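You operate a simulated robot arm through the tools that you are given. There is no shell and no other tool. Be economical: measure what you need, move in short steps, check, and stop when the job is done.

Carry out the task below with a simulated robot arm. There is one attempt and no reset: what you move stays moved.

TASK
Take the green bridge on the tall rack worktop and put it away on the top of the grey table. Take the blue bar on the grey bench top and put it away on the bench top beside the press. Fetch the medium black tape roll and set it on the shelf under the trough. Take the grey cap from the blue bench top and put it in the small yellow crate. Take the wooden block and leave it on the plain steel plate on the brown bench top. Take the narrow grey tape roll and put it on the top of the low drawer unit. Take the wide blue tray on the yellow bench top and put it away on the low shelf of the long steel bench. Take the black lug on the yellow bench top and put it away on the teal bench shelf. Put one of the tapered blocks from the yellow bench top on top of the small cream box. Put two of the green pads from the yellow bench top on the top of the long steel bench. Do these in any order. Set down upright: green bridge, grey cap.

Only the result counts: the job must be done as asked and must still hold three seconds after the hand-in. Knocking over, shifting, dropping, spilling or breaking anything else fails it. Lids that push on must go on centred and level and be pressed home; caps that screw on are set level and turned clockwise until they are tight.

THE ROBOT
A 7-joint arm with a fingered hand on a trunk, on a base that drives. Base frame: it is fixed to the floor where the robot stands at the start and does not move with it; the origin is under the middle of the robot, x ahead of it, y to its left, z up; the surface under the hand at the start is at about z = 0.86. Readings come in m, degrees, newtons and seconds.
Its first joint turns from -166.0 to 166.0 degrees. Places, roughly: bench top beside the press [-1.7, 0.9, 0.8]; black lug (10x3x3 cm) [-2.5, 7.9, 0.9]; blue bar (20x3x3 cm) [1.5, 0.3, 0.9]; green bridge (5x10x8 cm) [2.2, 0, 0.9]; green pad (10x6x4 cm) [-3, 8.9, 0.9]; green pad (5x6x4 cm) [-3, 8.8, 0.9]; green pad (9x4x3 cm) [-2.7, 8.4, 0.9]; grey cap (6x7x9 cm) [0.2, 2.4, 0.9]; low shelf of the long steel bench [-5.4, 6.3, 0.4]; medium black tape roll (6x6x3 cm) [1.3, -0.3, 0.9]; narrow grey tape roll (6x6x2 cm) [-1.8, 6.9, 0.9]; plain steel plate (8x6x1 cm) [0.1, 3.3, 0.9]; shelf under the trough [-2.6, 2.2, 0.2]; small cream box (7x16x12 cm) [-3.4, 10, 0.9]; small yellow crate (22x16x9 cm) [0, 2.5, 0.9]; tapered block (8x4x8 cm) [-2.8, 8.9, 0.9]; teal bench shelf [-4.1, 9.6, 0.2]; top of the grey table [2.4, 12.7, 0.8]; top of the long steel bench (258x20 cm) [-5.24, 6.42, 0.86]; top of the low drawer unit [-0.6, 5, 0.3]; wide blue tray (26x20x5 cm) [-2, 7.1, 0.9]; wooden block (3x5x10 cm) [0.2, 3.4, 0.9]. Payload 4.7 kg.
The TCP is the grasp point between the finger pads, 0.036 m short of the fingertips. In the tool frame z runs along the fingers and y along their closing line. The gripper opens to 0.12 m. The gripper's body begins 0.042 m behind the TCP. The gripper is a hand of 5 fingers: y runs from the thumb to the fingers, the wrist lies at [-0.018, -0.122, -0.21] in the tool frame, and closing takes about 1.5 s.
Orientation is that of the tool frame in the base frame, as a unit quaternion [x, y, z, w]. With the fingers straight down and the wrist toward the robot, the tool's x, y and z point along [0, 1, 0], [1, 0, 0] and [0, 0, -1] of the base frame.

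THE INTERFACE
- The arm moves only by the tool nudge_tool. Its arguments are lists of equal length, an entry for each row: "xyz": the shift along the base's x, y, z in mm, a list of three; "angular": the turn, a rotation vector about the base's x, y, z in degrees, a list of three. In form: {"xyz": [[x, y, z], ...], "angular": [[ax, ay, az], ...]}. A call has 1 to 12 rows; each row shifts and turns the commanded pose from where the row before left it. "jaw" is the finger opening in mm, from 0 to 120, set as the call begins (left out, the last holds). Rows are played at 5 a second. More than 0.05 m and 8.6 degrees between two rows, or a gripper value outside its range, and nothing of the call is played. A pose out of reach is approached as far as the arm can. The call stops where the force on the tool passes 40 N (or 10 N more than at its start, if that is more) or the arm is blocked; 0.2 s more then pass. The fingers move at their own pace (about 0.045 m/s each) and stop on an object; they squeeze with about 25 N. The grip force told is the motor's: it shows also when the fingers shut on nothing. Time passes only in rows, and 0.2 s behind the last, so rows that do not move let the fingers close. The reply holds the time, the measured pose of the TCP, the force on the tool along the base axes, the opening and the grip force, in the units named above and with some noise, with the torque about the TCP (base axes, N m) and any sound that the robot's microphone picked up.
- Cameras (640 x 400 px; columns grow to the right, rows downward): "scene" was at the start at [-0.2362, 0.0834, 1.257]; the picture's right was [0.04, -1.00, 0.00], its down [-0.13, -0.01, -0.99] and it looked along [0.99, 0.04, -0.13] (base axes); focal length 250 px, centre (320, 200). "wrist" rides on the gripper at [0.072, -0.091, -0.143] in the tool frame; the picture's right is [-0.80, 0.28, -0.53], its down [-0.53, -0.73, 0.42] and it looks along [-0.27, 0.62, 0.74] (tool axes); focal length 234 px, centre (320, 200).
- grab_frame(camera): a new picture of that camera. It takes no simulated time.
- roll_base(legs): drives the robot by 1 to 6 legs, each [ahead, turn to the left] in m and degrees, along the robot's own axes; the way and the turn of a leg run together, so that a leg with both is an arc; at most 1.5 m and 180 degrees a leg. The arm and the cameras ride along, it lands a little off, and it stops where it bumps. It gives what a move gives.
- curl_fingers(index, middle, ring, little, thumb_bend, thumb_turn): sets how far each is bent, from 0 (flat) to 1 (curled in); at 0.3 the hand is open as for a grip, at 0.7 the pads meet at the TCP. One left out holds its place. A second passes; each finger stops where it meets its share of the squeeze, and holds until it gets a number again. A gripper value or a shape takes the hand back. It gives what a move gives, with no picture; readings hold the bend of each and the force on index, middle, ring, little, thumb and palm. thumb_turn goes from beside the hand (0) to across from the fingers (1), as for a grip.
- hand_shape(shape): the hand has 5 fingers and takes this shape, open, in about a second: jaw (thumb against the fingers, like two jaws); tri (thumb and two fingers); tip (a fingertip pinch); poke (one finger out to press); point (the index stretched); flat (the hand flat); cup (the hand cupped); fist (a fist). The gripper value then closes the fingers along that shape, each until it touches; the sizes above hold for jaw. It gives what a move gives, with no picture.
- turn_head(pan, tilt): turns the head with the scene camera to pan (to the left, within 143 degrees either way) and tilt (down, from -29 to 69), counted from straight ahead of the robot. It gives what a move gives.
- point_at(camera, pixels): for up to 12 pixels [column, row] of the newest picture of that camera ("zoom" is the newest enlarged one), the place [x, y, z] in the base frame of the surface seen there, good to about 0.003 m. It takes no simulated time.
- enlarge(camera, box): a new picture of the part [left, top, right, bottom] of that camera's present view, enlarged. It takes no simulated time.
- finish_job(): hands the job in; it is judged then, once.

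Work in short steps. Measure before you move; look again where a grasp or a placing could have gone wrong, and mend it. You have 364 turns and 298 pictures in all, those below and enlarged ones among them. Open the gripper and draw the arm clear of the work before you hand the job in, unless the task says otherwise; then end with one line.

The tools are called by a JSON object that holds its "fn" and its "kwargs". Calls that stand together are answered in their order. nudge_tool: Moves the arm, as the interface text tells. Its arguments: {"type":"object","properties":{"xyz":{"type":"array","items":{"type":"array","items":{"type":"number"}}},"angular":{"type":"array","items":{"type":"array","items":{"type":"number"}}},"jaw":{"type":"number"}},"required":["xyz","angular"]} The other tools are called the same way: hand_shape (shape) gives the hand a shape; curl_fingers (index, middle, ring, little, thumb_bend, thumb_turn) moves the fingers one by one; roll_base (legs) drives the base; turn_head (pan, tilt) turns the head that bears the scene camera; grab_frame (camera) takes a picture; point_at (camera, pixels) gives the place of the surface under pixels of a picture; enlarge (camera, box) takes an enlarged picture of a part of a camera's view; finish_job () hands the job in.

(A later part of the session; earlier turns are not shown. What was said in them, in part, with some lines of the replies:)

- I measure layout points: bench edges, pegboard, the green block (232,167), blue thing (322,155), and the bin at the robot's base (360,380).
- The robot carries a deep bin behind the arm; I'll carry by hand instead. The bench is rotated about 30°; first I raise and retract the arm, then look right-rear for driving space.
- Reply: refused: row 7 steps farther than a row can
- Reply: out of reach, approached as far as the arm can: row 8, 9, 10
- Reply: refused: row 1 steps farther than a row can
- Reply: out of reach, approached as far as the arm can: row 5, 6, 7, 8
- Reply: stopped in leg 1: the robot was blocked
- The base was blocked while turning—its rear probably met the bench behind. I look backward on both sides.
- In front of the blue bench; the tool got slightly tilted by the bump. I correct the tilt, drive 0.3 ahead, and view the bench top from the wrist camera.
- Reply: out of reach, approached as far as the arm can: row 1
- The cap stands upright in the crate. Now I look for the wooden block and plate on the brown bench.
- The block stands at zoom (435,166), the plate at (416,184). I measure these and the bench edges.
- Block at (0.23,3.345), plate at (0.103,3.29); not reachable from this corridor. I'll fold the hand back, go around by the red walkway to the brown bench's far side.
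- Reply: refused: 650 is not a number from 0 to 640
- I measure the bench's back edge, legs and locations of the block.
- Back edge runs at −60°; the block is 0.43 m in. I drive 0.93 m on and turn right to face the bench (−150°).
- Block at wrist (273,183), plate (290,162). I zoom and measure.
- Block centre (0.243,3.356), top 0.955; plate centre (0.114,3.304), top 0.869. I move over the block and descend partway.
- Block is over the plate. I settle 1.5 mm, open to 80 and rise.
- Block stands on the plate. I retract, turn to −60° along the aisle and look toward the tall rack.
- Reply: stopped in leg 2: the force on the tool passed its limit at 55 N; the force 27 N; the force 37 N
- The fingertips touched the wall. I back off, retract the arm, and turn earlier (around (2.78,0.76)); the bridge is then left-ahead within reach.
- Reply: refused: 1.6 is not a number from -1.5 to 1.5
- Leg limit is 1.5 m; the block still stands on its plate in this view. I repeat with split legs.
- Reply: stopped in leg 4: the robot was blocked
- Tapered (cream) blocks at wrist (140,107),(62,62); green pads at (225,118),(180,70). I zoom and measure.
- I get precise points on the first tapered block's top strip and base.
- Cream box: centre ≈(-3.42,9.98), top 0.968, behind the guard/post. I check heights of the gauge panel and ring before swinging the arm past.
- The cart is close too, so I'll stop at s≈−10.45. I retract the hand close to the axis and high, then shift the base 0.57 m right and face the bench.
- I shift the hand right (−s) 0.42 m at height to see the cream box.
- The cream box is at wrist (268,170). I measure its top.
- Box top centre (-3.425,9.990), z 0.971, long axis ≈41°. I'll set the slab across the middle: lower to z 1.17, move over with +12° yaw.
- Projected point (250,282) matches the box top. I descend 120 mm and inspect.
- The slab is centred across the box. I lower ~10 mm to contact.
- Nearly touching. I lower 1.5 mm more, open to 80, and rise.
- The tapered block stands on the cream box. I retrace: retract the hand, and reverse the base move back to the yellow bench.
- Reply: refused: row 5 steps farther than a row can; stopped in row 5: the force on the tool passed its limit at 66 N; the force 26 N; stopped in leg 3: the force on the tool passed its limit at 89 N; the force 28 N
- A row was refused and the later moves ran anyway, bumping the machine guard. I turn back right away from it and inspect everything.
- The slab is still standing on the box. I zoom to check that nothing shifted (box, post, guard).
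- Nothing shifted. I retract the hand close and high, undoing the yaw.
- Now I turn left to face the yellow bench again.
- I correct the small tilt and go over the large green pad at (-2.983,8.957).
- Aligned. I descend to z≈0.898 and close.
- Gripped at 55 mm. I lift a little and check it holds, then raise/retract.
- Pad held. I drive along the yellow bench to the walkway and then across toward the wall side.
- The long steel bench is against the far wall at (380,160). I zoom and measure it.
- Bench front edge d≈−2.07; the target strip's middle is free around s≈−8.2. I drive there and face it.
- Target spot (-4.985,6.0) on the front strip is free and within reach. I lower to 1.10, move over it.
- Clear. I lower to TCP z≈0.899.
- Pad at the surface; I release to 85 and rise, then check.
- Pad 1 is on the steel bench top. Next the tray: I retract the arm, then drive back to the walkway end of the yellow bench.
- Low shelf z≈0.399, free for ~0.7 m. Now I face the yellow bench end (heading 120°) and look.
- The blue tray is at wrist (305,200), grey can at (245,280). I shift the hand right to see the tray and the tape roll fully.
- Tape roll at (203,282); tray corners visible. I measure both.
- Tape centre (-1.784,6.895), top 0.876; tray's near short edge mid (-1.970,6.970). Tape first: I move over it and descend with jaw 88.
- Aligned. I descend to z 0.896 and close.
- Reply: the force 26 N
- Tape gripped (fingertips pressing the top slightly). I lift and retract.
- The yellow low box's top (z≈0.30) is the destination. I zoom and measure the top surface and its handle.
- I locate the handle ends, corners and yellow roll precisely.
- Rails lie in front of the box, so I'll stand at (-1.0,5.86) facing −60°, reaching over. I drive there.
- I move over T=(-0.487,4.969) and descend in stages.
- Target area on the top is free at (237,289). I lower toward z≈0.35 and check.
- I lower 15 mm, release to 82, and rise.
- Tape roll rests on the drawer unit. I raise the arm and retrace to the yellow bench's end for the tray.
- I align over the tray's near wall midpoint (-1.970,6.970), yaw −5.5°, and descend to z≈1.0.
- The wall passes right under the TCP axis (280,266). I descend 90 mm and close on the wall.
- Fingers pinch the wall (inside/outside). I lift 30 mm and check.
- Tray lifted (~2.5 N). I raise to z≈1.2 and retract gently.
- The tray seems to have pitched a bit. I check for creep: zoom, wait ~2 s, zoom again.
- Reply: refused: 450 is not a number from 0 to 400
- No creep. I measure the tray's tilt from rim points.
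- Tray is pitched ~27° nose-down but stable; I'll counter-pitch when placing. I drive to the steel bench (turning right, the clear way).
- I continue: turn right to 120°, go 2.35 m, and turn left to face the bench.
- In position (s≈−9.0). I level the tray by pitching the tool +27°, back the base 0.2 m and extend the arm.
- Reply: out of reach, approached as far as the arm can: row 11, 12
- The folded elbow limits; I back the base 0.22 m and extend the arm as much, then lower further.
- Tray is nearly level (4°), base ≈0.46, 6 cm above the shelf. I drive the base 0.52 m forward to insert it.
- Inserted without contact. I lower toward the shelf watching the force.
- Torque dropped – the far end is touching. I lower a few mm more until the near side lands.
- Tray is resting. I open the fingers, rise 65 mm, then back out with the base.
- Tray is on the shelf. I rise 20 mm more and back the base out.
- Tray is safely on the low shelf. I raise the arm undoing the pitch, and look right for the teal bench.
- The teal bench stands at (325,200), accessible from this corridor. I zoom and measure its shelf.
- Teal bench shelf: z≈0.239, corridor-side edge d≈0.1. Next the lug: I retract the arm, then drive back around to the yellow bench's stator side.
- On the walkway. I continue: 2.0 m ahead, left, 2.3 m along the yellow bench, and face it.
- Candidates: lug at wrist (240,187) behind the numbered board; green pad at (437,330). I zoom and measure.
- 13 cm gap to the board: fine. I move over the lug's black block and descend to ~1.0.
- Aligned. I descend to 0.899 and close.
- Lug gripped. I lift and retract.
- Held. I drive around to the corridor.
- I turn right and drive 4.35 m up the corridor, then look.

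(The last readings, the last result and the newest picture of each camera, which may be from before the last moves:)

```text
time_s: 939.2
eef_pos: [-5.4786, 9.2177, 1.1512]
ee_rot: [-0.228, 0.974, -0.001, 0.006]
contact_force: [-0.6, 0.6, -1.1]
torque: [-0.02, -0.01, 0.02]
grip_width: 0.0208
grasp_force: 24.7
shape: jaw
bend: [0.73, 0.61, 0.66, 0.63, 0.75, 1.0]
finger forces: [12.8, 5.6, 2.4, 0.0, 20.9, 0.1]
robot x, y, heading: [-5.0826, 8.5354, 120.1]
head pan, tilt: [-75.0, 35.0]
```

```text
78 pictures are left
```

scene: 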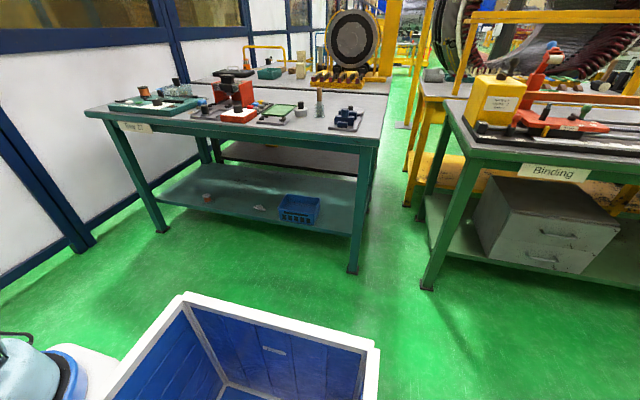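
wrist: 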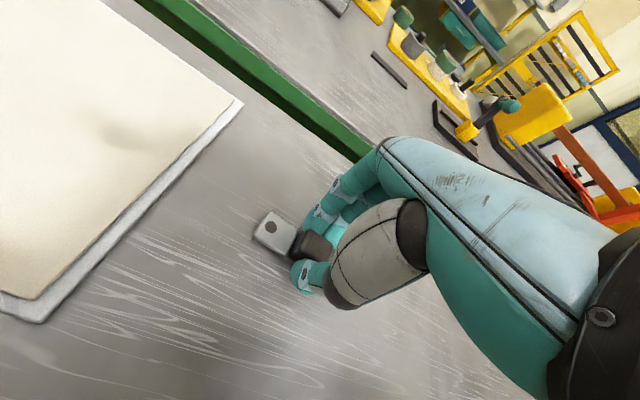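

The shelf is visible with a brown piece, a wire bit and a blue basket. I measure candidate spots.

{"fn": "enlarge", "kwargs": {"camera": "scene", "box": [140, 150, 380, 270]}}

{"fn": "point_at", "kwargs": {"camera": "scene", "pixels": [[230, 205], [240, 190], [207, 198], [258, 208], [298, 210], [345, 230], [175, 203], [240, 216], [230, 175], [340, 200], [120, 125], [185, 185]]}}

```text
2.67 times, centred on (260, 210) of scene
```

zoom: 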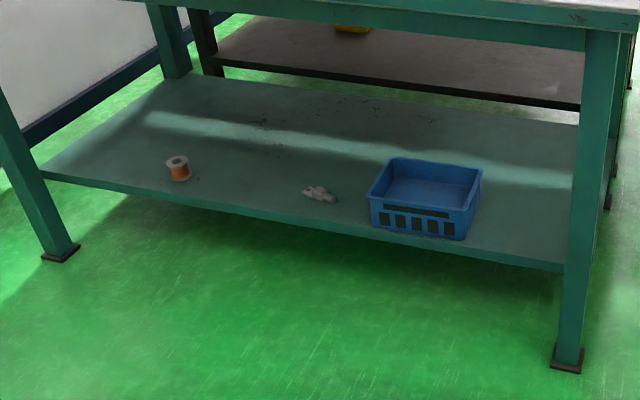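

```text
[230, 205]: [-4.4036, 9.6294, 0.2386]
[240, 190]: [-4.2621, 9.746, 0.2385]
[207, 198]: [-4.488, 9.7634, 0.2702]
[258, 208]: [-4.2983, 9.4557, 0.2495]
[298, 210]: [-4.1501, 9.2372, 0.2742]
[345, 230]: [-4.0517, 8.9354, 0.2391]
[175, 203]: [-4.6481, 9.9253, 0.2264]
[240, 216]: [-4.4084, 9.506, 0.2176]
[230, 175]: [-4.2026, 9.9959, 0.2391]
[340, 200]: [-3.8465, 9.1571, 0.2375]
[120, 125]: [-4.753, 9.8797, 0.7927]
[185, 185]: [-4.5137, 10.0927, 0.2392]
```

Target spot T=(-4.357,9.626). I retract slightly, then shift the base diagonally and face the bench (30°).

{"fn": "nudge_tool", "kwargs": {"xyz": [[23, -40, 0], [23, -40, 0], [23, -40, 0]], "angular": [[0, 0, 0], [0, 0, 0], [0, 0, 0]]}}

{"fn": "roll_base", "kwargs": {"legs": [[0, -45], [0.3, 0], [0, -45]]}}

{"fn": "turn_head", "kwargs": {"pan": 10, "tilt": 30}}

{"fn": "grab_frame", "kwargs": {"camera": "scene"}}

```text
time_s: 940.0
eef_pos: [-5.4111, 9.0975, 1.1482]
ee_rot: [-0.227, 0.974, -0.002, 0.004]
contact_force: [0.5, -0.2, -1.7]
torque: [-0.04, -0.01, -0.01]
grip_width: 0.0205
grasp_force: 25.1
shape: jaw
bend: [0.73, 0.61, 0.66, 0.63, 0.75, 1.0]
finger forces: [13.0, 5.8, 2.3, 0.0, 21.1, 0.0]
robot x, y, heading: [-5.0798, 8.5345, 120.2]
head pan, tilt: [-75.0, 35.0]
```

```text
time_s: 946.1
eef_pos: [-4.4526, 9.1718, 1.1512]
ee_rot: [0.52, 0.854, -0.003, 0.003]
contact_force: [0.2, -0.2, -2.1]
torque: [0.02, 0.0, 0.02]
grip_width: 0.0206
grasp_force: 24.5
shape: jaw
bend: [0.73, 0.61, 0.66, 0.63, 0.75, 1.0]
finger forces: [12.8, 5.6, 2.2, 0.0, 20.5, 0.0]
robot x, y, heading: [-5.0062, 8.8284, 31.0]
head pan, tilt: [-75.0, 35.0]
```

```text
time_s: 947.7
eef_pos: [-4.4537, 9.1705, 1.1497]
ee_rot: [0.52, 0.854, -0.004, 0.002]
contact_force: [-0.3, 0.7, -1.1]
torque: [-0.02, 0.02, -0.04]
grip_width: 0.0202
grasp_force: 25.6
shape: jaw
bend: [0.73, 0.61, 0.66, 0.63, 0.75, 1.0]
finger forces: [12.8, 5.7, 2.2, 0.0, 20.5, 0.0]
robot x, y, heading: [-5.0061, 8.834, 31.4]
head pan, tilt: [10.0, 30.0]
```

```text
76 pictures are left
```

scene: 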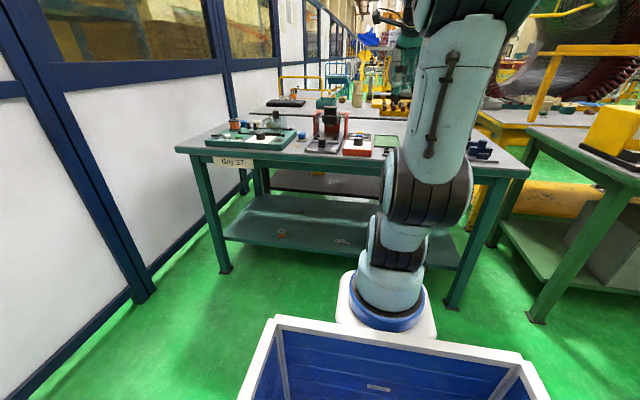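

I shift the hand left 0.3 m in front of the bench, then descend outside it.

{"fn": "nudge_tool", "kwargs": {"xyz": [[-25, 43, 0], [-25, 43, 0], [-25, 43, 0], [-25, 43, 0], [-25, 43, 0], [-25, 43, 0], [0, 0, -49], [0, 0, -49], [0, 0, -49], [0, 0, -49], [0, 0, -49], [0, 0, -49]], "angular": [[0, 0, 0], [0, 0, 0], [0, 0, 0], [0, 0, 0], [0, 0, 0], [0, 0, 0], [0, 0, 0], [0, 0, 0], [0, 0, 0], [0, 0, 0], [0, 0, 0], [0, 0, 0]]}}

{"fn": "nudge_tool", "kwargs": {"xyz": [[0, 0, -49], [0, 0, -49], [0, 0, -49], [0, 0, -49], [0, 0, -49], [0, 0, -49], [0, 0, -49], [0, 0, -49], [0, 0, -49], [0, 0, -49], [0, 0, -40]], "angular": [[0, 0, 0], [0, 0, 0], [0, 0, 0], [0, 0, 0], [0, 0, 0], [0, 0, 0], [0, 0, 0], [0, 0, 0], [0, 0, 0], [0, 0, 0], [0, 0, 0]]}}

{"fn": "grab_frame", "kwargs": {"camera": "wrist"}}

```text
time_s: 950.3
eef_pos: [-4.6023, 9.4293, 0.8561]
ee_rot: [0.52, 0.854, -0.003, 0.002]
contact_force: [0.0, -0.5, -0.1]
torque: [0.04, 0.0, -0.01]
grip_width: 0.0203
grasp_force: 24.8
shape: jaw
bend: [0.73, 0.61, 0.66, 0.63, 0.75, 1.0]
finger forces: [12.6, 5.6, 2.1, 0.0, 20.4, 0.0]
robot x, y, heading: [-5.0094, 8.8326, 31.1]
head pan, tilt: [10.0, 30.0]
```

```text
time_s: 952.7
eef_pos: [-4.6032, 9.429, 0.3245]
ee_rot: [0.52, 0.854, -0.002, 0.002]
contact_force: [0.6, -0.5, -0.1]
torque: [-0.03, 0.0, 0.01]
grip_width: 0.0206
grasp_force: 24.8
shape: jaw
bend: [0.73, 0.61, 0.66, 0.63, 0.76, 1.0]
finger forces: [12.7, 5.6, 2.0, 0.1, 20.2, 0.0]
robot x, y, heading: [-5.0046, 8.8289, 31.4]
head pan, tilt: [10.0, 30.0]
```

```text
75 pictures are left
```

wrist: 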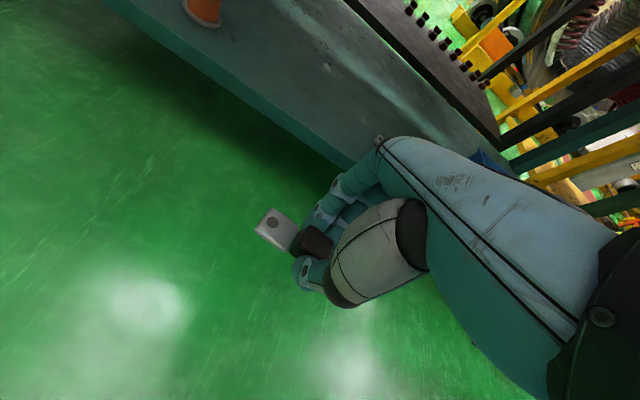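

I move in over the shelf toward T.

{"fn": "nudge_tool", "kwargs": {"xyz": [[35, 28, 0], [35, 28, 0], [35, 28, 0], [35, 28, 0], [35, 28, 0], [35, 28, 0], [36, 28, 0]], "angular": [[0, 0, 0], [0, 0, 0], [0, 0, 0], [0, 0, 0], [0, 0, 0], [0, 0, 0], [0, 0, 0]]}}

{"fn": "grab_frame", "kwargs": {"camera": "wrist"}}

```text
time_s: 954.3
eef_pos: [-4.3589, 9.626, 0.3285]
ee_rot: [0.519, 0.855, -0.004, 0.002]
contact_force: [-0.1, 0.3, -2.1]
torque: [-0.02, 0.01, 0.0]
grip_width: 0.0205
grasp_force: 25.4
shape: jaw
bend: [0.73, 0.61, 0.66, 0.63, 0.76, 1.0]
finger forces: [12.9, 5.7, 1.9, 0.0, 20.4, 0.0]
robot x, y, heading: [-5.006, 8.8281, 31.1]
head pan, tilt: [10.0, 30.0]
```

```text
74 pictures are left
```

wrist: 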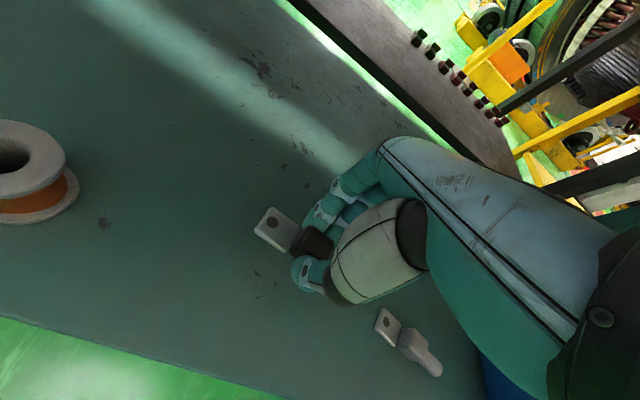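

Another lug already lies here, well clear. I lower 44 mm and release.

{"fn": "nudge_tool", "kwargs": {"xyz": [[0, 0, -25], [0, 0, -14], [0, 0, -5], [0, 0, -1]], "angular": [[0, 0, 0], [0, 0, 0], [0, 0, 0], [0, 0, 0]]}}

{"fn": "nudge_tool", "kwargs": {"xyz": [[0, 0, 0], [0, 0, 0], [0, 0, 0], [0, 0, 0], [0, 0, 0], [0, 0, 25], [0, 0, 30]], "angular": [[0, 0, 0], [0, 0, 0], [0, 0, 0], [0, 0, 0], [0, 0, 0], [0, 0, 0], [0, 0, 0]], "jaw": 76}}

{"fn": "grab_frame", "kwargs": {"camera": "wrist"}}

```text
time_s: 955.3
eef_pos: [-4.356, 9.6251, 0.2812]
ee_rot: [0.519, 0.854, -0.003, 0.003]
contact_force: [-1.3, 0.1, -0.5]
torque: [0.03, 0.0, -0.01]
grip_width: 0.0204
grasp_force: 25.4
shape: jaw
bend: [0.73, 0.61, 0.66, 0.63, 0.76, 1.0]
finger forces: [12.8, 5.7, 2.1, 0.0, 20.6, 0.1]
robot x, y, heading: [-5.0091, 8.8284, 30.9]
head pan, tilt: [10.0, 30.0]
```

```text
time_s: 956.9
eef_pos: [-4.3575, 9.6235, 0.336]
ee_rot: [0.519, 0.855, -0.005, 0.003]
contact_force: [-0.5, -1.0, -1.6]
torque: [0.03, -0.05, 0.01]
grip_width: 0.0756
grasp_force: 0.1
shape: jaw
bend: [0.28, 0.4, 0.37, 0.4, 0.64, 1.0]
finger forces: [0.0, 0.1, 0.0, 0.0, 0.0, 0.1]
robot x, y, heading: [-5.005, 8.8271, 31.2]
head pan, tilt: [10.0, 30.0]
```

```text
73 pictures are left
```

wrist: 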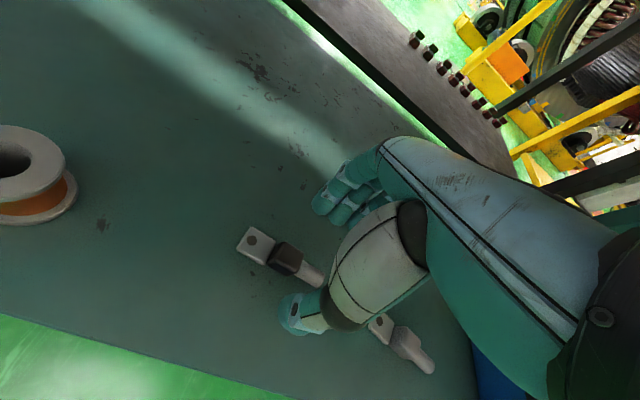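

Lug placed. I withdraw, then raise the arm.

{"fn": "nudge_tool", "kwargs": {"xyz": [[-35, -28, 3], [-35, -28, 3], [-35, -28, 3], [-35, -28, 3], [-35, -28, 3], [-35, -28, 3], [-36, -28, 3]], "angular": [[0, 0, 0], [0, 0, 0], [0, 0, 0], [0, 0, 0], [0, 0, 0], [0, 0, 0], [0, 0, 0]]}}

{"fn": "nudge_tool", "kwargs": {"xyz": [[0, 0, 49], [0, 0, 49], [0, 0, 49], [0, 0, 49], [0, 0, 49], [0, 0, 49], [0, 0, 49], [0, 0, 49], [0, 0, 49], [0, 0, 49], [0, 0, 49], [0, 0, 49]], "angular": [[0, 0, 0], [0, 0, 0], [0, 0, 0], [0, 0, 0], [0, 0, 0], [0, 0, 0], [0, 0, 0], [0, 0, 0], [0, 0, 0], [0, 0, 0], [0, 0, 0], [0, 0, 0]], "jaw": 120}}

{"fn": "nudge_tool", "kwargs": {"xyz": [[15, -26, 40], [15, -26, 40], [15, -26, 40], [15, -26, 40], [15, -26, 30], [15, -26, 0]], "angular": [[0, 0, 0], [0, 0, 0], [0, 0, 0], [0, 0, 0], [0, 0, 0], [0, 0, 0]]}}

```text
time_s: 958.5
eef_pos: [-4.6027, 9.4299, 0.3552]
ee_rot: [0.52, 0.854, -0.003, 0.003]
contact_force: [1.3, -0.4, 0.2]
torque: [0.0, -0.01, 0.02]
grip_width: 0.0758
grasp_force: 0.1
shape: jaw
bend: [0.28, 0.4, 0.37, 0.4, 0.64, 1.0]
finger forces: [0.0, 0.1, 0.1, 0.0, 0.1, 0.1]
robot x, y, heading: [-5.0115, 8.8301, 31.1]
head pan, tilt: [10.0, 30.0]
```

```text
time_s: 961.1
eef_pos: [-4.6036, 9.4255, 0.9442]
ee_rot: [0.52, 0.854, -0.005, 0.002]
contact_force: [0.4, -0.4, -0.5]
torque: [-0.03, -0.01, -0.03]
grip_width: 0.1198
grasp_force: 0.1
shape: jaw
bend: [0.3, 0.3, 0.3, 0.3, 0.3, 0.98]
finger forces: [0.0, 0.0, 0.0, 0.1, 0.0, 0.0]
robot x, y, heading: [-5.008, 8.831, 31.1]
head pan, tilt: [10.0, 30.0]
```

```text
time_s: 962.5
eef_pos: [-4.5127, 9.272, 1.1372]
ee_rot: [0.519, 0.854, -0.003, 0.004]
contact_force: [0.0, 0.5, -0.2]
torque: [0.0, 0.0, -0.01]
grip_width: 0.1196
grasp_force: 0.1
shape: jaw
bend: [0.3, 0.3, 0.3, 0.3, 0.3, 0.98]
finger forces: [0.1, 0.0, 0.1, 0.0, 0.0, 0.0]
robot x, y, heading: [-5.0029, 8.8304, 31.2]
head pan, tilt: [10.0, 30.0]
```

I back off a bit and drive back around to the yellow bench's far side.

{"fn": "roll_base", "kwargs": {"legs": [[-0.15, 0], [0, -91], [1.45, 0], [1.45, 0], [1.45, 0], [0, 90]]}}

```text
time_s: 991.9
eef_pos: [-2.5095, 5.3565, 1.1384]
ee_rot: [0.546, 0.838, -0.004, 0.003]
contact_force: [0.1, 0.7, 0.5]
torque: [0.01, -0.02, 0.03]
grip_width: 0.1197
grasp_force: 0.0
shape: jaw
bend: [0.3, 0.3, 0.3, 0.3, 0.3, 0.98]
finger forces: [0.0, 0.0, 0.0, 0.0, 0.1, 0.0]
robot x, y, heading: [-3.0281, 4.9441, 27.7]
head pan, tilt: [10.0, 30.0]
```

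{"fn": "roll_base", "kwargs": {"legs": [[1.5, 2.5], [1.5, 0], [0, 90], [1.4, 0], [1.35, 0], [0, 90]]}}

{"fn": "grab_frame", "kwargs": {"camera": "wrist"}}

```text
time_s: 1025.7
eef_pos: [-2.6923, 8.6083, 1.1309]
ee_rot: [-0.695, 0.718, 0.025, 0.01]
contact_force: [-0.2, -0.3, 1.5]
torque: [0.02, 0.03, -0.01]
grip_width: 0.1199
grasp_force: 0.1
shape: jaw
bend: [0.3, 0.3, 0.3, 0.3, 0.3, 0.97]
finger forces: [0.0, 0.0, 0.0, 0.0, 0.0, 0.0]
robot x, y, heading: [-2.0538, 8.801, -178.5]
head pan, tilt: [10.0, 30.0]
stopped in leg 6: the robot was blocked; the commanded pose is now the measured one
```

```text
72 pictures are left
```

wrist: 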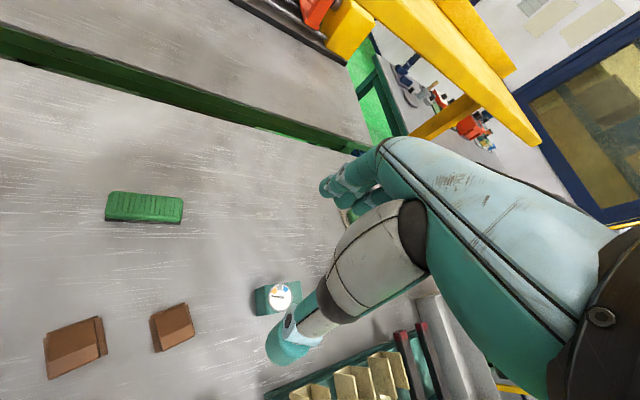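

The base met the bench while turning (d only 1.79). I back off 0.22 m and finish the turn.

{"fn": "roll_base", "kwargs": {"legs": [[-0.25, 0], [0, 29]]}}

{"fn": "turn_head", "kwargs": {"pan": 0, "tilt": 30}}

{"fn": "grab_frame", "kwargs": {"camera": "scene"}}

{"fn": "grab_frame", "kwargs": {"camera": "wrist"}}

```text
time_s: 1026.4
eef_pos: [-2.679, 8.5101, 1.0983]
ee_rot: [-0.696, 0.715, 0.063, 0.034]
contact_force: [0.1, 0.6, 4.4]
torque: [0.0, 0.0, 0.02]
grip_width: 0.12
grasp_force: 0.1
shape: jaw
bend: [0.3, 0.3, 0.3, 0.3, 0.3, 0.97]
finger forces: [0.0, 0.0, 0.0, 0.1, 0.0, 0.1]
robot x, y, heading: [-2.046, 8.8053, -179.2]
head pan, tilt: [10.0, 30.0]
stopped in leg 1: the robot was blocked; the commanded pose is now the measured one
```

```text
time_s: 1027.2
eef_pos: [-2.6786, 8.5105, 1.0979]
ee_rot: [-0.696, 0.714, 0.062, 0.035]
contact_force: [0.4, -0.2, 0.3]
torque: [-0.03, -0.02, -0.01]
grip_width: 0.1201
grasp_force: 0.0
shape: jaw
bend: [0.3, 0.3, 0.3, 0.3, 0.3, 0.97]
finger forces: [0.0, 0.1, 0.0, 0.0, 0.1, 0.0]
robot x, y, heading: [-2.0457, 8.8047, -179.4]
head pan, tilt: [0.0, 30.0]
```

```text
71 pictures are left
```

scene: 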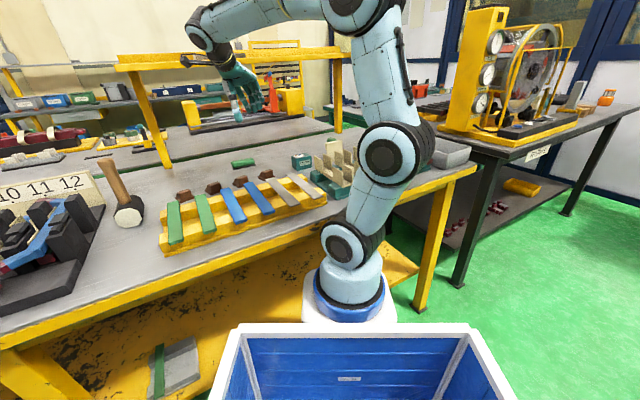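

```text
70 pictures are left
```

wrist: 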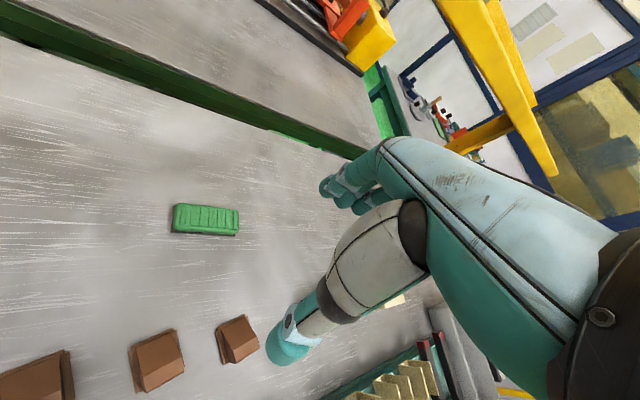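

Blocked again when backing. I look down around the base to find the contact.

{"fn": "turn_head", "kwargs": {"pan": 0, "tilt": 65}}

{"fn": "grab_frame", "kwargs": {"camera": "scene"}}

{"fn": "turn_head", "kwargs": {"pan": 120, "tilt": 45}}

{"fn": "grab_frame", "kwargs": {"camera": "scene"}}

{"fn": "turn_head", "kwargs": {"pan": -130, "tilt": 40}}

{"fn": "grab_frame", "kwargs": {"camera": "scene"}}

```text
time_s: 1028.2
eef_pos: [-2.6785, 8.5104, 1.0998]
ee_rot: [-0.697, 0.714, 0.062, 0.034]
contact_force: [-0.6, -0.7, -0.9]
torque: [-0.01, -0.04, -0.04]
grip_width: 0.1203
grasp_force: 0.1
shape: jaw
bend: [0.3, 0.3, 0.3, 0.3, 0.3, 0.97]
finger forces: [0.1, 0.0, 0.1, 0.0, 0.0, 0.0]
robot x, y, heading: [-2.0471, 8.805, -178.9]
head pan, tilt: [0.0, 65.0]
```

```text
69 pictures are left
```

scene: 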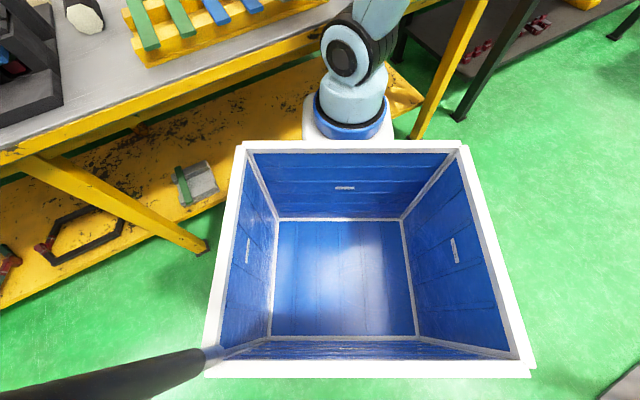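

```text
time_s: 1030.2
eef_pos: [-2.6775, 8.5094, 1.0986]
ee_rot: [-0.696, 0.714, 0.063, 0.034]
contact_force: [-0.8, 0.1, -0.3]
torque: [-0.01, 0.01, -0.01]
grip_width: 0.1201
grasp_force: 0.1
shape: jaw
bend: [0.3, 0.3, 0.3, 0.3, 0.3, 0.97]
finger forces: [0.0, 0.1, 0.0, 0.1, 0.1, 0.0]
robot x, y, heading: [-2.0468, 8.805, -178.9]
head pan, tilt: [120.0, 45.0]
```

```text
68 pictures are left
```

scene: 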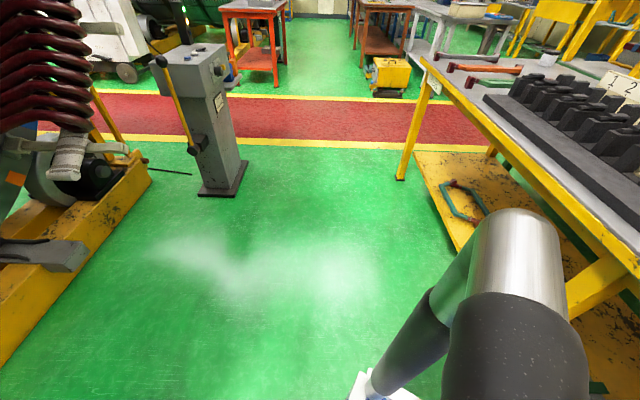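

```text
time_s: 1033.7
eef_pos: [-2.678, 8.5093, 1.0991]
ee_rot: [-0.696, 0.714, 0.063, 0.035]
contact_force: [-0.7, -0.6, -0.6]
torque: [-0.01, -0.03, 0.01]
grip_width: 0.1199
grasp_force: 0.1
shape: jaw
bend: [0.3, 0.3, 0.3, 0.3, 0.3, 0.97]
finger forces: [0.0, 0.1, 0.0, 0.0, 0.1, 0.1]
robot x, y, heading: [-2.0466, 8.8103, -178.8]
head pan, tilt: [-130.0, 40.0]
```

```text
67 pictures are left
```

scene: 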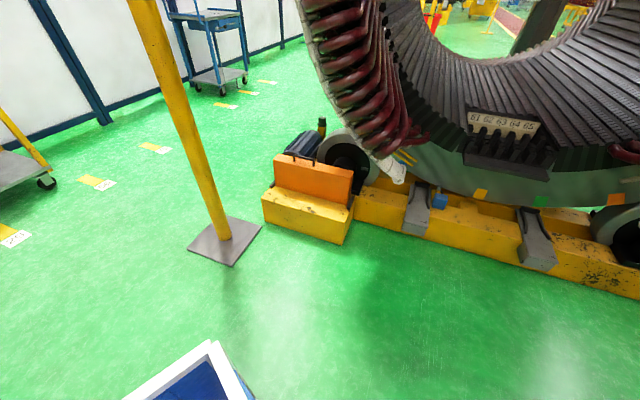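

The shoulder/pedestal seems tight against the bench's front edge. I raise the hand a little first to see if the arm moves freely.

{"fn": "nudge_tool", "kwargs": {"xyz": [[0, 0, 30], [0, 0, 30], [0, 0, 30]], "angular": [[0, 0, 0], [0, 0, 0], [0, 0, 0]]}}

{"fn": "turn_head", "kwargs": {"pan": 30, "tilt": 45}}

{"fn": "grab_frame", "kwargs": {"camera": "scene"}}

```text
time_s: 1034.5
eef_pos: [-2.6754, 8.509, 1.1894]
ee_rot: [-0.696, 0.714, 0.063, 0.036]
contact_force: [-1.3, 0.0, 0.4]
torque: [-0.03, 0.02, -0.01]
grip_width: 0.12
grasp_force: 0.0
shape: jaw
bend: [0.3, 0.3, 0.3, 0.3, 0.3, 0.98]
finger forces: [0.0, 0.0, 0.0, 0.0, 0.0, 0.0]
robot x, y, heading: [-2.0437, 8.8114, -179.0]
head pan, tilt: [-130.0, 40.0]
```

```text
time_s: 1036.9
eef_pos: [-2.6751, 8.5097, 1.1895]
ee_rot: [-0.696, 0.714, 0.063, 0.035]
contact_force: [0.0, -0.3, 0.4]
torque: [-0.05, 0.02, 0.0]
grip_width: 0.1197
grasp_force: 0.0
shape: jaw
bend: [0.3, 0.3, 0.3, 0.3, 0.3, 0.98]
finger forces: [0.0, 0.1, 0.0, 0.1, 0.1, 0.0]
robot x, y, heading: [-2.0485, 8.811, -178.9]
head pan, tilt: [30.0, 45.0]
```

```text
66 pictures are left
```

scene: 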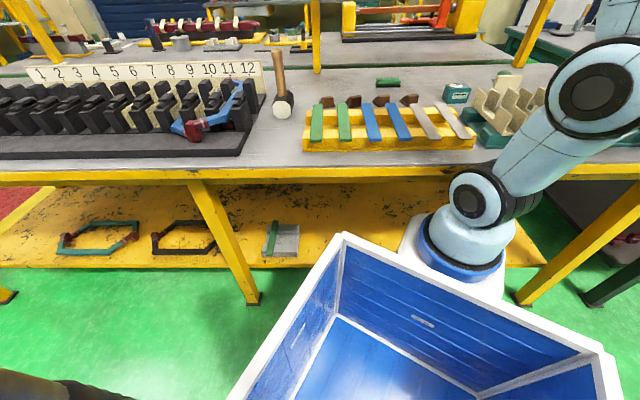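

The arm is free. I try backing 0.1 m again.

{"fn": "roll_base", "kwargs": {"legs": [[-0.12, 0]]}}

```text
time_s: 1038.2
eef_pos: [-2.5631, 8.5067, 1.1843]
ee_rot: [-0.697, 0.713, 0.06, 0.041]
contact_force: [-1.4, -0.1, 0.3]
torque: [0.04, 0.0, -0.03]
grip_width: 0.1201
grasp_force: 0.1
shape: jaw
bend: [0.3, 0.3, 0.3, 0.3, 0.3, 0.98]
finger forces: [0.1, 0.0, 0.1, 0.1, 0.1, 0.0]
robot x, y, heading: [-1.9268, 8.8082, -179.2]
head pan, tilt: [30.0, 45.0]
```

Free now. I back another 0.13 m and finish the turn to face the bench.

{"fn": "roll_base", "kwargs": {"legs": [[-0.13, 0], [0, 29]]}}

{"fn": "grab_frame", "kwargs": {"camera": "wrist"}}

```text
time_s: 1040.9
eef_pos: [-2.2118, 8.242, 1.1837]
ee_rot: [0.852, -0.518, -0.069, -0.025]
contact_force: [0.4, -0.2, -0.1]
torque: [-0.03, 0.01, -0.01]
grip_width: 0.12
grasp_force: 0.1
shape: jaw
bend: [0.3, 0.3, 0.3, 0.3, 0.3, 0.98]
finger forces: [0.0, 0.1, 0.0, 0.1, 0.0, 0.1]
robot x, y, heading: [-1.7983, 8.8075, -149.9]
head pan, tilt: [30.0, 45.0]
```

```text
65 pictures are left
```

wrist: 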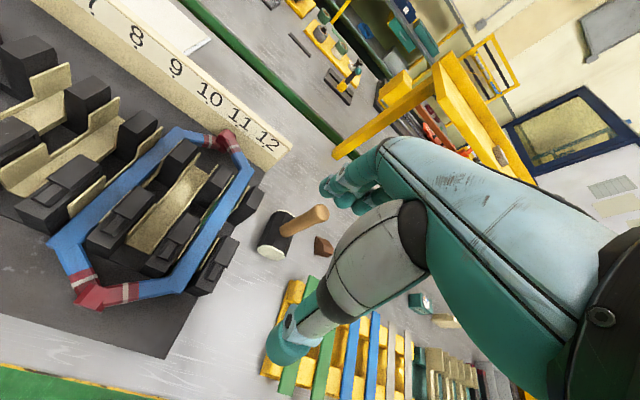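

I level the tool and move over the third pad at (-2.735,8.435).

{"fn": "nudge_tool", "kwargs": {"xyz": [[-43.6, 15.8, 0], [-43.6, 15.8, 0], [-43.6, 15.8, 0], [-43.6, 15.8, 0], [-43.6, 15.8, 0], [-43.6, 15.8, 0], [-43.6, 15.8, 0], [-43.6, 15.8, 0], [-43.6, 15.8, 0], [-43.6, 16.8, 0], [-43.6, 16.8, 0], [-43.6, 16.8, 0]], "angular": [[-3.3, -2.6, 0], [-3.3, -2.6, 0], [0, 0, 0], [0, 0, 0], [0, 0, 0], [0, 0, 0], [0, 0, 0], [0, 0, 0], [0, 0, -1], [0, 0, -1], [0, 0, -1], [0, 0, -1]], "jaw": 95}}

{"fn": "grab_frame", "kwargs": {"camera": "wrist"}}

```text
time_s: 1043.3
eef_pos: [-2.6914, 8.4218, 1.1786]
ee_rot: [0.84, -0.542, 0.006, -0.008]
contact_force: [30.0, 13.5, -16.9]
torque: [-0.4, 0.22, -0.48]
grip_width: 0.0865
grasp_force: 0.0
shape: jaw
bend: [0.26, 0.45, 0.33, 0.33, 0.52, 0.99]
finger forces: [0.0, 36.5, 0.0, 0.1, 0.0, 0.0]
robot x, y, heading: [-1.7951, 8.814, -149.8]
head pan, tilt: [30.0, 45.0]
stopped in row 12: the force on the tool passed its limit at 68 N (the readings are from after the stop); the commanded pose is now the measured one
```

```text
64 pictures are left
```

wrist: 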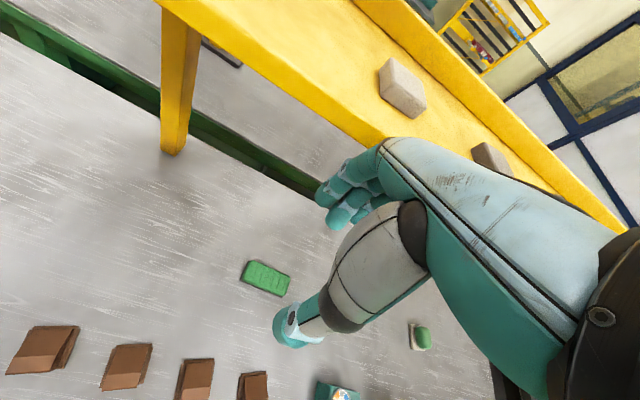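

The fingers met the yellow shelf's front edge above the pad. I back off 60 mm and measure that shelf's height.

{"fn": "nudge_tool", "kwargs": {"xyz": [[20, 8, 0], [40, 16, 0]], "angular": [[0, 0, 0], [0, 0, 0]]}}

{"fn": "grab_frame", "kwargs": {"camera": "wrist"}}

{"fn": "point_at", "kwargs": {"camera": "wrist", "pixels": [[250, 75], [330, 130], [380, 90], [290, 90], [180, 120], [265, 280], [250, 265], [285, 295], [200, 40], [340, 155]]}}

```text
time_s: 1044.0
eef_pos: [-2.6329, 8.4422, 1.1801]
ee_rot: [0.841, -0.541, 0.005, -0.004]
contact_force: [-1.6, -0.1, -1.3]
torque: [-0.01, -0.08, 0.0]
grip_width: 0.0951
grasp_force: 0.1
shape: jaw
bend: [0.26, 0.35, 0.32, 0.33, 0.52, 0.99]
finger forces: [0.0, 0.1, 0.1, 0.0, 0.0, 0.0]
robot x, y, heading: [-1.7996, 8.8108, -149.7]
head pan, tilt: [30.0, 45.0]
```

```text
63 pictures are left
```

wrist: 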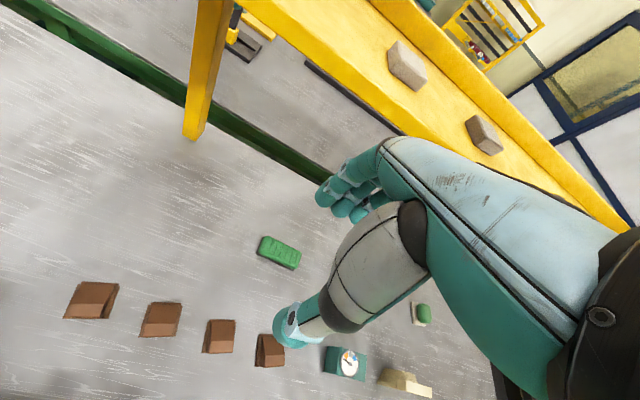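

```text
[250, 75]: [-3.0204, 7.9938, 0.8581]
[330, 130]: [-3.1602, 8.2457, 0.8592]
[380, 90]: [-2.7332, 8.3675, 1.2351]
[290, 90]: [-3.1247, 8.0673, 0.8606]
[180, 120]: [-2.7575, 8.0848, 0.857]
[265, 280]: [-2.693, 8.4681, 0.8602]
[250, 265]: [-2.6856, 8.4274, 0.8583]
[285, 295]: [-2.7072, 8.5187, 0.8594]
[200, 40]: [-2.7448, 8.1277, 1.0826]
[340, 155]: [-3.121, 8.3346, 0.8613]
```

Shelf edge top is 1.235 at d≈0.98, so I should go in low. I descend to z≈1.0 here, then move over the pad.

{"fn": "nudge_tool", "kwargs": {"xyz": [[0, 0, -45], [0, 0, -45], [0, 0, -45], [0, 0, -45], [-35, -2, 0], [-35, -3, 0], [-34, -2, 0]], "angular": [[0, 0, 0], [0, 0, 0], [0, 0, 0], [0, 0, 0], [0, 0, 0], [0, 0, 0], [0, 0, 0]]}}

{"fn": "grab_frame", "kwargs": {"camera": "wrist"}}

```text
time_s: 1045.5
eef_pos: [-2.7344, 8.4373, 1.0022]
ee_rot: [0.841, -0.54, 0.004, -0.004]
contact_force: [0.3, -0.5, 0.4]
torque: [0.04, 0.04, -0.01]
grip_width: 0.0956
grasp_force: 0.0
shape: jaw
bend: [0.26, 0.35, 0.32, 0.33, 0.52, 0.99]
finger forces: [0.0, 0.1, 0.1, 0.0, 0.1, 0.0]
robot x, y, heading: [-1.7979, 8.8129, -149.9]
head pan, tilt: [30.0, 45.0]
```

```text
62 pictures are left
```

wrist: 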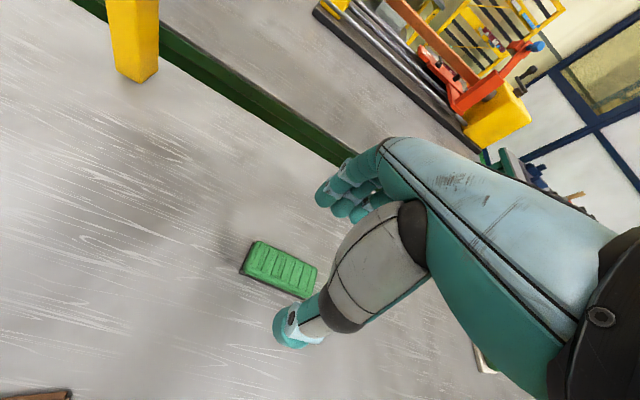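

Nearly aligned; I shift 8 mm along the pad, descend to 0.898 and close.

{"fn": "nudge_tool", "kwargs": {"xyz": [[-4, 7, -30], [0, 0, -40], [0, 0, -33], [0, 0, 0]], "angular": [[0, 0, 0], [0, 0, 0], [0, 0, 0], [0, 0, 0]]}}

{"fn": "nudge_tool", "kwargs": {"xyz": [[0, 0, 0], [0, 0, 0], [0, 0, 0], [0, 0, 0], [0, 0, 0], [0, 0, 0], [0, 0, 0], [0, 0, 0]], "angular": [[0, 0, 0], [0, 0, 0], [0, 0, 0], [0, 0, 0], [0, 0, 0], [0, 0, 0], [0, 0, 0], [0, 0, 0]], "jaw": 0}}

{"fn": "grab_frame", "kwargs": {"camera": "wrist"}}

```text
time_s: 1046.5
eef_pos: [-2.7389, 8.4424, 0.8994]
ee_rot: [0.841, -0.541, 0.004, -0.004]
contact_force: [-0.2, 0.0, 0.2]
torque: [0.04, -0.03, 0.04]
grip_width: 0.095
grasp_force: 0.1
shape: jaw
bend: [0.26, 0.35, 0.32, 0.33, 0.52, 0.99]
finger forces: [0.0, 0.0, 0.0, 0.0, 0.0, 0.0]
robot x, y, heading: [-1.7997, 8.8097, -149.9]
head pan, tilt: [30.0, 45.0]
```

```text
time_s: 1048.3
eef_pos: [-2.74, 8.4419, 0.8989]
ee_rot: [0.841, -0.541, 0.004, -0.005]
contact_force: [0.3, 0.8, 1.2]
torque: [0.02, 0.02, 0.0]
grip_width: 0.0347
grasp_force: 25.1
shape: jaw
bend: [0.74, 0.55, 0.54, 0.55, 0.74, 1.0]
finger forces: [12.8, 6.1, 2.7, 0.6, 22.3, 0.1]
robot x, y, heading: [-1.7961, 8.8112, -149.8]
head pan, tilt: [30.0, 45.0]
```

```text
61 pictures are left
```

wrist: 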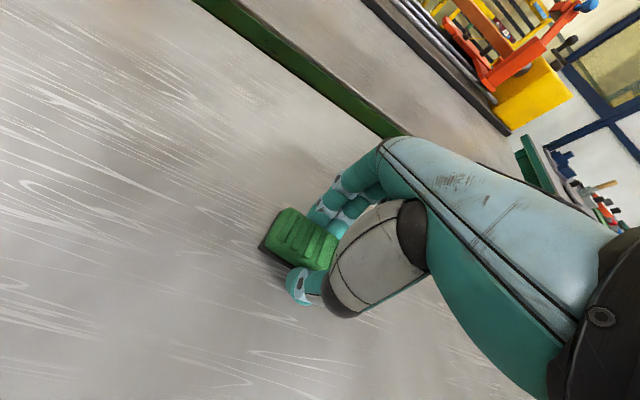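

Held. I lift to ~1.0, back out toward the robot while rising.

{"fn": "nudge_tool", "kwargs": {"xyz": [[0, 0, 30], [0, 0, 40], [0, 0, 20], [40, 16, 10], [40, 16, 10], [40, 16, 15], [35, 16, 25], [30, 16, 30], [20, 14, 40], [20, 14, 40], [20, 14, 20]], "angular": [[0, 0, 0], [0, 0, 0], [0, 0, 0], [0, 0, 0], [0, 0, 0], [0, 0, 0], [0, 0, 0], [0, 0, 0], [0, 0, 0], [0, 0, 0], [0, 0, 0]]}}

{"fn": "turn_head", "kwargs": {"pan": 10, "tilt": 25}}

{"fn": "grab_frame", "kwargs": {"camera": "scene"}}

```text
time_s: 1050.8
eef_pos: [-2.4964, 8.5671, 1.1781]
ee_rot: [0.84, -0.542, 0.006, -0.005]
contact_force: [0.1, -1.1, -1.9]
torque: [-0.01, -0.05, 0.0]
grip_width: 0.0345
grasp_force: 25.6
shape: jaw
bend: [0.74, 0.55, 0.54, 0.55, 0.74, 1.0]
finger forces: [13.0, 6.1, 2.6, 0.6, 22.4, 0.0]
robot x, y, heading: [-1.7956, 8.8124, -149.9]
head pan, tilt: [30.0, 45.0]
```

```text
time_s: 1051.6
eef_pos: [-2.4958, 8.566, 1.1789]
ee_rot: [0.841, -0.541, 0.004, -0.005]
contact_force: [-0.6, 0.0, -1.0]
torque: [0.01, 0.0, 0.01]
grip_width: 0.0345
grasp_force: 24.9
shape: jaw
bend: [0.74, 0.55, 0.54, 0.55, 0.74, 1.0]
finger forces: [13.0, 6.2, 2.7, 0.5, 22.4, 0.0]
robot x, y, heading: [-1.7946, 8.8136, -149.6]
head pan, tilt: [10.0, 25.0]
```

```text
60 pictures are left
```

scene: 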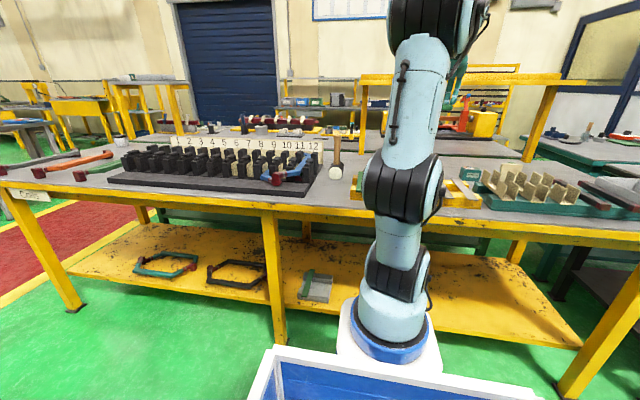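

All intact. I drive around to the steel bench again (same route).

{"fn": "roll_base", "kwargs": {"legs": [[0, 90], [1.4, 0], [1.35, 0], [0, -90], [1.45, 0], [1.45, 0]]}}

```text
time_s: 1086.2
eef_pos: [-3.6424, 4.7103, 1.1782]
ee_rot: [0.839, -0.544, 0.004, -0.003]
contact_force: [0.0, -0.6, -0.1]
torque: [0.02, -0.04, 0.02]
grip_width: 0.0343
grasp_force: 25.5
shape: jaw
bend: [0.74, 0.55, 0.54, 0.56, 0.75, 1.0]
finger forces: [12.6, 5.9, 2.7, 0.5, 21.4, 0.0]
robot x, y, heading: [-2.9421, 4.9518, -150.2]
head pan, tilt: [10.0, 25.0]
```

{"fn": "roll_base", "kwargs": {"legs": [[0, -90], [0.9, 0], [0.9, 0], [0, 90], [0.25, 0]]}}

{"fn": "grab_frame", "kwargs": {"camera": "wrist"}}

```text
time_s: 1104.3
eef_pos: [-4.7524, 6.2144, 1.1794]
ee_rot: [0.822, -0.569, 0.005, -0.005]
contact_force: [0.1, 0.2, -0.6]
torque: [-0.01, -0.01, 0.0]
grip_width: 0.0341
grasp_force: 25.2
shape: jaw
bend: [0.74, 0.55, 0.55, 0.56, 0.75, 1.0]
finger forces: [12.4, 5.8, 2.7, 0.3, 20.9, 0.0]
robot x, y, heading: [-4.0364, 6.4127, -153.5]
head pan, tilt: [10.0, 25.0]
```

```text
59 pictures are left
```

wrist: 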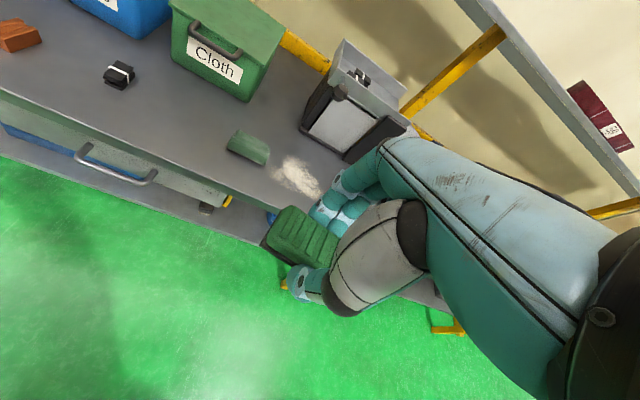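

Pad 1 is at (247,148). I measure the free spot between the black knob and pad 1.

{"fn": "point_at", "kwargs": {"camera": "wrist", "pixels": [[182, 112], [247, 146], [230, 137], [120, 75], [170, 130], [195, 85], [165, 105]]}}

```text
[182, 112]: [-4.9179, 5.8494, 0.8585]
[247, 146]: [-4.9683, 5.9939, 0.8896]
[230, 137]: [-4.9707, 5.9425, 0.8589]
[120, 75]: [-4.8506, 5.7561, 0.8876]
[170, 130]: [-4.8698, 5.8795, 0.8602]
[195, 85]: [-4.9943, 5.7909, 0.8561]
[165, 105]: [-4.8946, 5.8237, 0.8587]
```

I go over (-4.92,5.865), aligning yaw, then descend to ~1.0.

{"fn": "nudge_tool", "kwargs": {"xyz": [[0, 0, -45], [0, 0, -45], [-21, -43.7, 0], [-21, -43.7, 0], [-21, -43.7, 0], [-21, -43.7, 0], [-21, -43.7, 0], [-21, -43.7, 0], [-21, -43.7, 0], [-21, -43.6, 0], [0, 0, -45], [0, 0, -45]], "angular": [[0, 0, 0], [0, 0, 0], [0, 0, 1.2], [0, 0, 1.2], [0, 0, 1.2], [0, 0, 1.2], [0, 0, 1.2], [0, 0, 1.2], [0, 0, 1.2], [0, 0, 1], [0, 0, 0], [0, 0, 0]]}}

{"fn": "grab_frame", "kwargs": {"camera": "wrist"}}

```text
time_s: 1106.9
eef_pos: [-4.9205, 5.8645, 0.9992]
ee_rot: [0.866, -0.5, 0.004, -0.004]
contact_force: [0.3, 0.5, 0.8]
torque: [-0.01, 0.03, 0.02]
grip_width: 0.0339
grasp_force: 25.0
shape: jaw
bend: [0.74, 0.55, 0.55, 0.56, 0.75, 1.0]
finger forces: [12.6, 5.7, 2.7, 0.2, 21.1, 0.0]
robot x, y, heading: [-4.0404, 6.4118, -153.6]
head pan, tilt: [10.0, 25.0]
```

```text
58 pictures are left
```

wrist: 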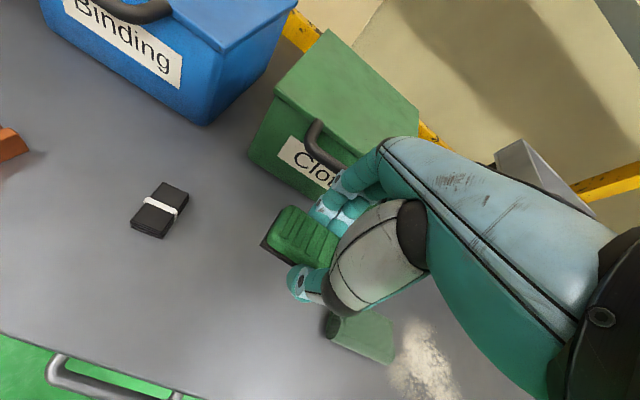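

Clear in front of the Cloth box. I lower to 0.90 and release.

{"fn": "nudge_tool", "kwargs": {"xyz": [[0, 0, -40], [0, 0, -40], [0, 0, -14], [0, 0, -5]], "angular": [[0, 0, 0], [0, 0, 0], [0, 0, 0], [0, 0, 0]]}}

{"fn": "nudge_tool", "kwargs": {"xyz": [[0, 0, 0], [0, 0, 0], [0, 0, 0], [0, 0, 0], [0, 0, 0], [0, 0, 30], [0, 0, 45], [0, 0, 45], [0, 0, 45]], "angular": [[0, 0, 0], [0, 0, 0], [0, 0, 0], [0, 0, 0], [0, 0, 0], [0, 0, 0], [0, 0, 0], [0, 0, 0], [0, 0, 0]], "jaw": 78}}

{"fn": "grab_frame", "kwargs": {"camera": "wrist"}}

```text
time_s: 1107.9
eef_pos: [-4.9202, 5.8645, 0.8986]
ee_rot: [0.866, -0.5, 0.005, -0.005]
contact_force: [0.2, -0.4, 0.2]
torque: [0.0, -0.01, 0.01]
grip_width: 0.034
grasp_force: 24.8
shape: jaw
bend: [0.74, 0.55, 0.55, 0.56, 0.75, 1.0]
finger forces: [12.4, 5.7, 2.7, 0.1, 20.8, 0.0]
robot x, y, heading: [-4.0371, 6.4119, -153.5]
head pan, tilt: [10.0, 25.0]
```

```text
time_s: 1109.9
eef_pos: [-4.9214, 5.8627, 1.0653]
ee_rot: [0.866, -0.5, 0.005, -0.006]
contact_force: [-1.2, -0.8, -1.0]
torque: [0.02, -0.06, 0.0]
grip_width: 0.0779
grasp_force: 0.1
shape: jaw
bend: [0.28, 0.39, 0.36, 0.36, 0.63, 1.0]
finger forces: [0.0, 0.0, 0.0, 0.1, 0.0, 0.0]
robot x, y, heading: [-4.04, 6.4122, -153.6]
head pan, tilt: [10.0, 25.0]
```

```text
57 pictures are left
```

wrist: 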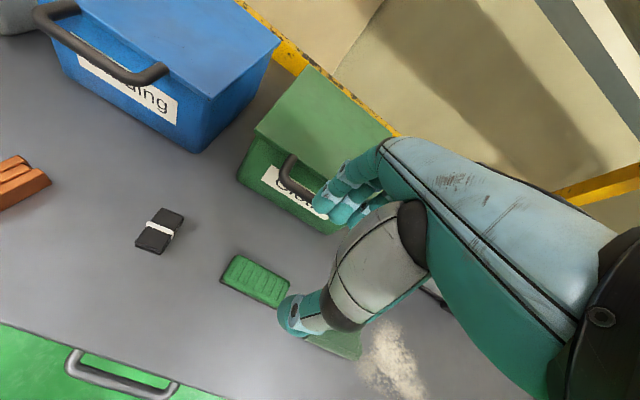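

Both pads are on the bench top. I open, retract the arm clear and take a last scene look.

{"fn": "nudge_tool", "kwargs": {"xyz": [[0, 0, 45], [0, 0, 45], [35, 25, 10], [35, 25, 10], [35, 25, 10], [35, 25, 10], [35, 25, 0]], "angular": [[0, 0, 0], [0, 0, 0], [0, 0, 0], [0, 0, 0], [0, 0, 0], [0, 0, 0], [0, 0, 0]], "jaw": 120}}

{"fn": "roll_base", "kwargs": {"legs": [[-0.3, 0]]}}

{"fn": "turn_head", "kwargs": {"pan": -20, "tilt": 25}}

{"fn": "grab_frame", "kwargs": {"camera": "scene"}}

```text
time_s: 1111.5
eef_pos: [-4.7444, 5.9879, 1.1937]
ee_rot: [0.866, -0.5, 0.004, -0.005]
contact_force: [-1.3, 0.1, -1.7]
torque: [0.05, 0.0, 0.01]
grip_width: 0.1198
grasp_force: 0.2
shape: jaw
bend: [0.3, 0.3, 0.3, 0.3, 0.3, 0.98]
finger forces: [0.1, 0.1, 0.1, 0.1, 0.0, 0.0]
robot x, y, heading: [-4.0407, 6.4101, -153.6]
head pan, tilt: [10.0, 25.0]
```

```text
time_s: 1113.5
eef_pos: [-4.4782, 6.1275, 1.1962]
ee_rot: [0.863, -0.504, 0.003, -0.005]
contact_force: [0.4, 0.4, 0.2]
torque: [0.03, 0.02, 0.01]
grip_width: 0.12
grasp_force: 0.0
shape: jaw
bend: [0.3, 0.3, 0.3, 0.3, 0.3, 0.98]
finger forces: [0.0, 0.1, 0.0, 0.0, 0.1, 0.0]
robot x, y, heading: [-3.7661, 6.5433, -153.9]
head pan, tilt: [10.0, 25.0]
```

```text
time_s: 1114.5
eef_pos: [-4.4776, 6.1272, 1.1962]
ee_rot: [0.864, -0.504, 0.004, -0.005]
contact_force: [-0.1, 0.0, 0.0]
torque: [-0.01, -0.02, 0.0]
grip_width: 0.1196
grasp_force: 0.1
shape: jaw
bend: [0.3, 0.3, 0.3, 0.3, 0.3, 0.98]
finger forces: [0.1, 0.0, 0.1, 0.1, 0.0, 0.0]
robot x, y, heading: [-3.7694, 6.5452, -154.1]
head pan, tilt: [-20.0, 25.0]
```

```text
56 pictures are left
```

scene: 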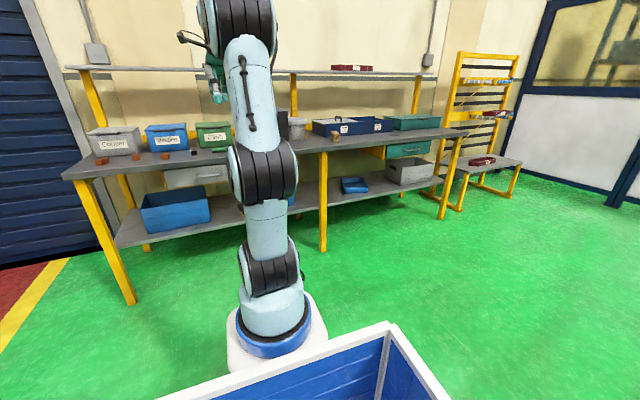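

The tray sits on the low shelf and the pads on the bench top; all ten tasks are done and the hand is open and clear. I hand in.

{"fn": "finish_job", "kwargs": {}}

```text
The job is handed in.
```

All ten items were moved to their places and the job is handed in; the green bridge and grey cap were set down upright. On the way the robot bumped a few fixed benches, a stator and a guard. I saw nothing shifted where I looked, but not every spot was re-measured.
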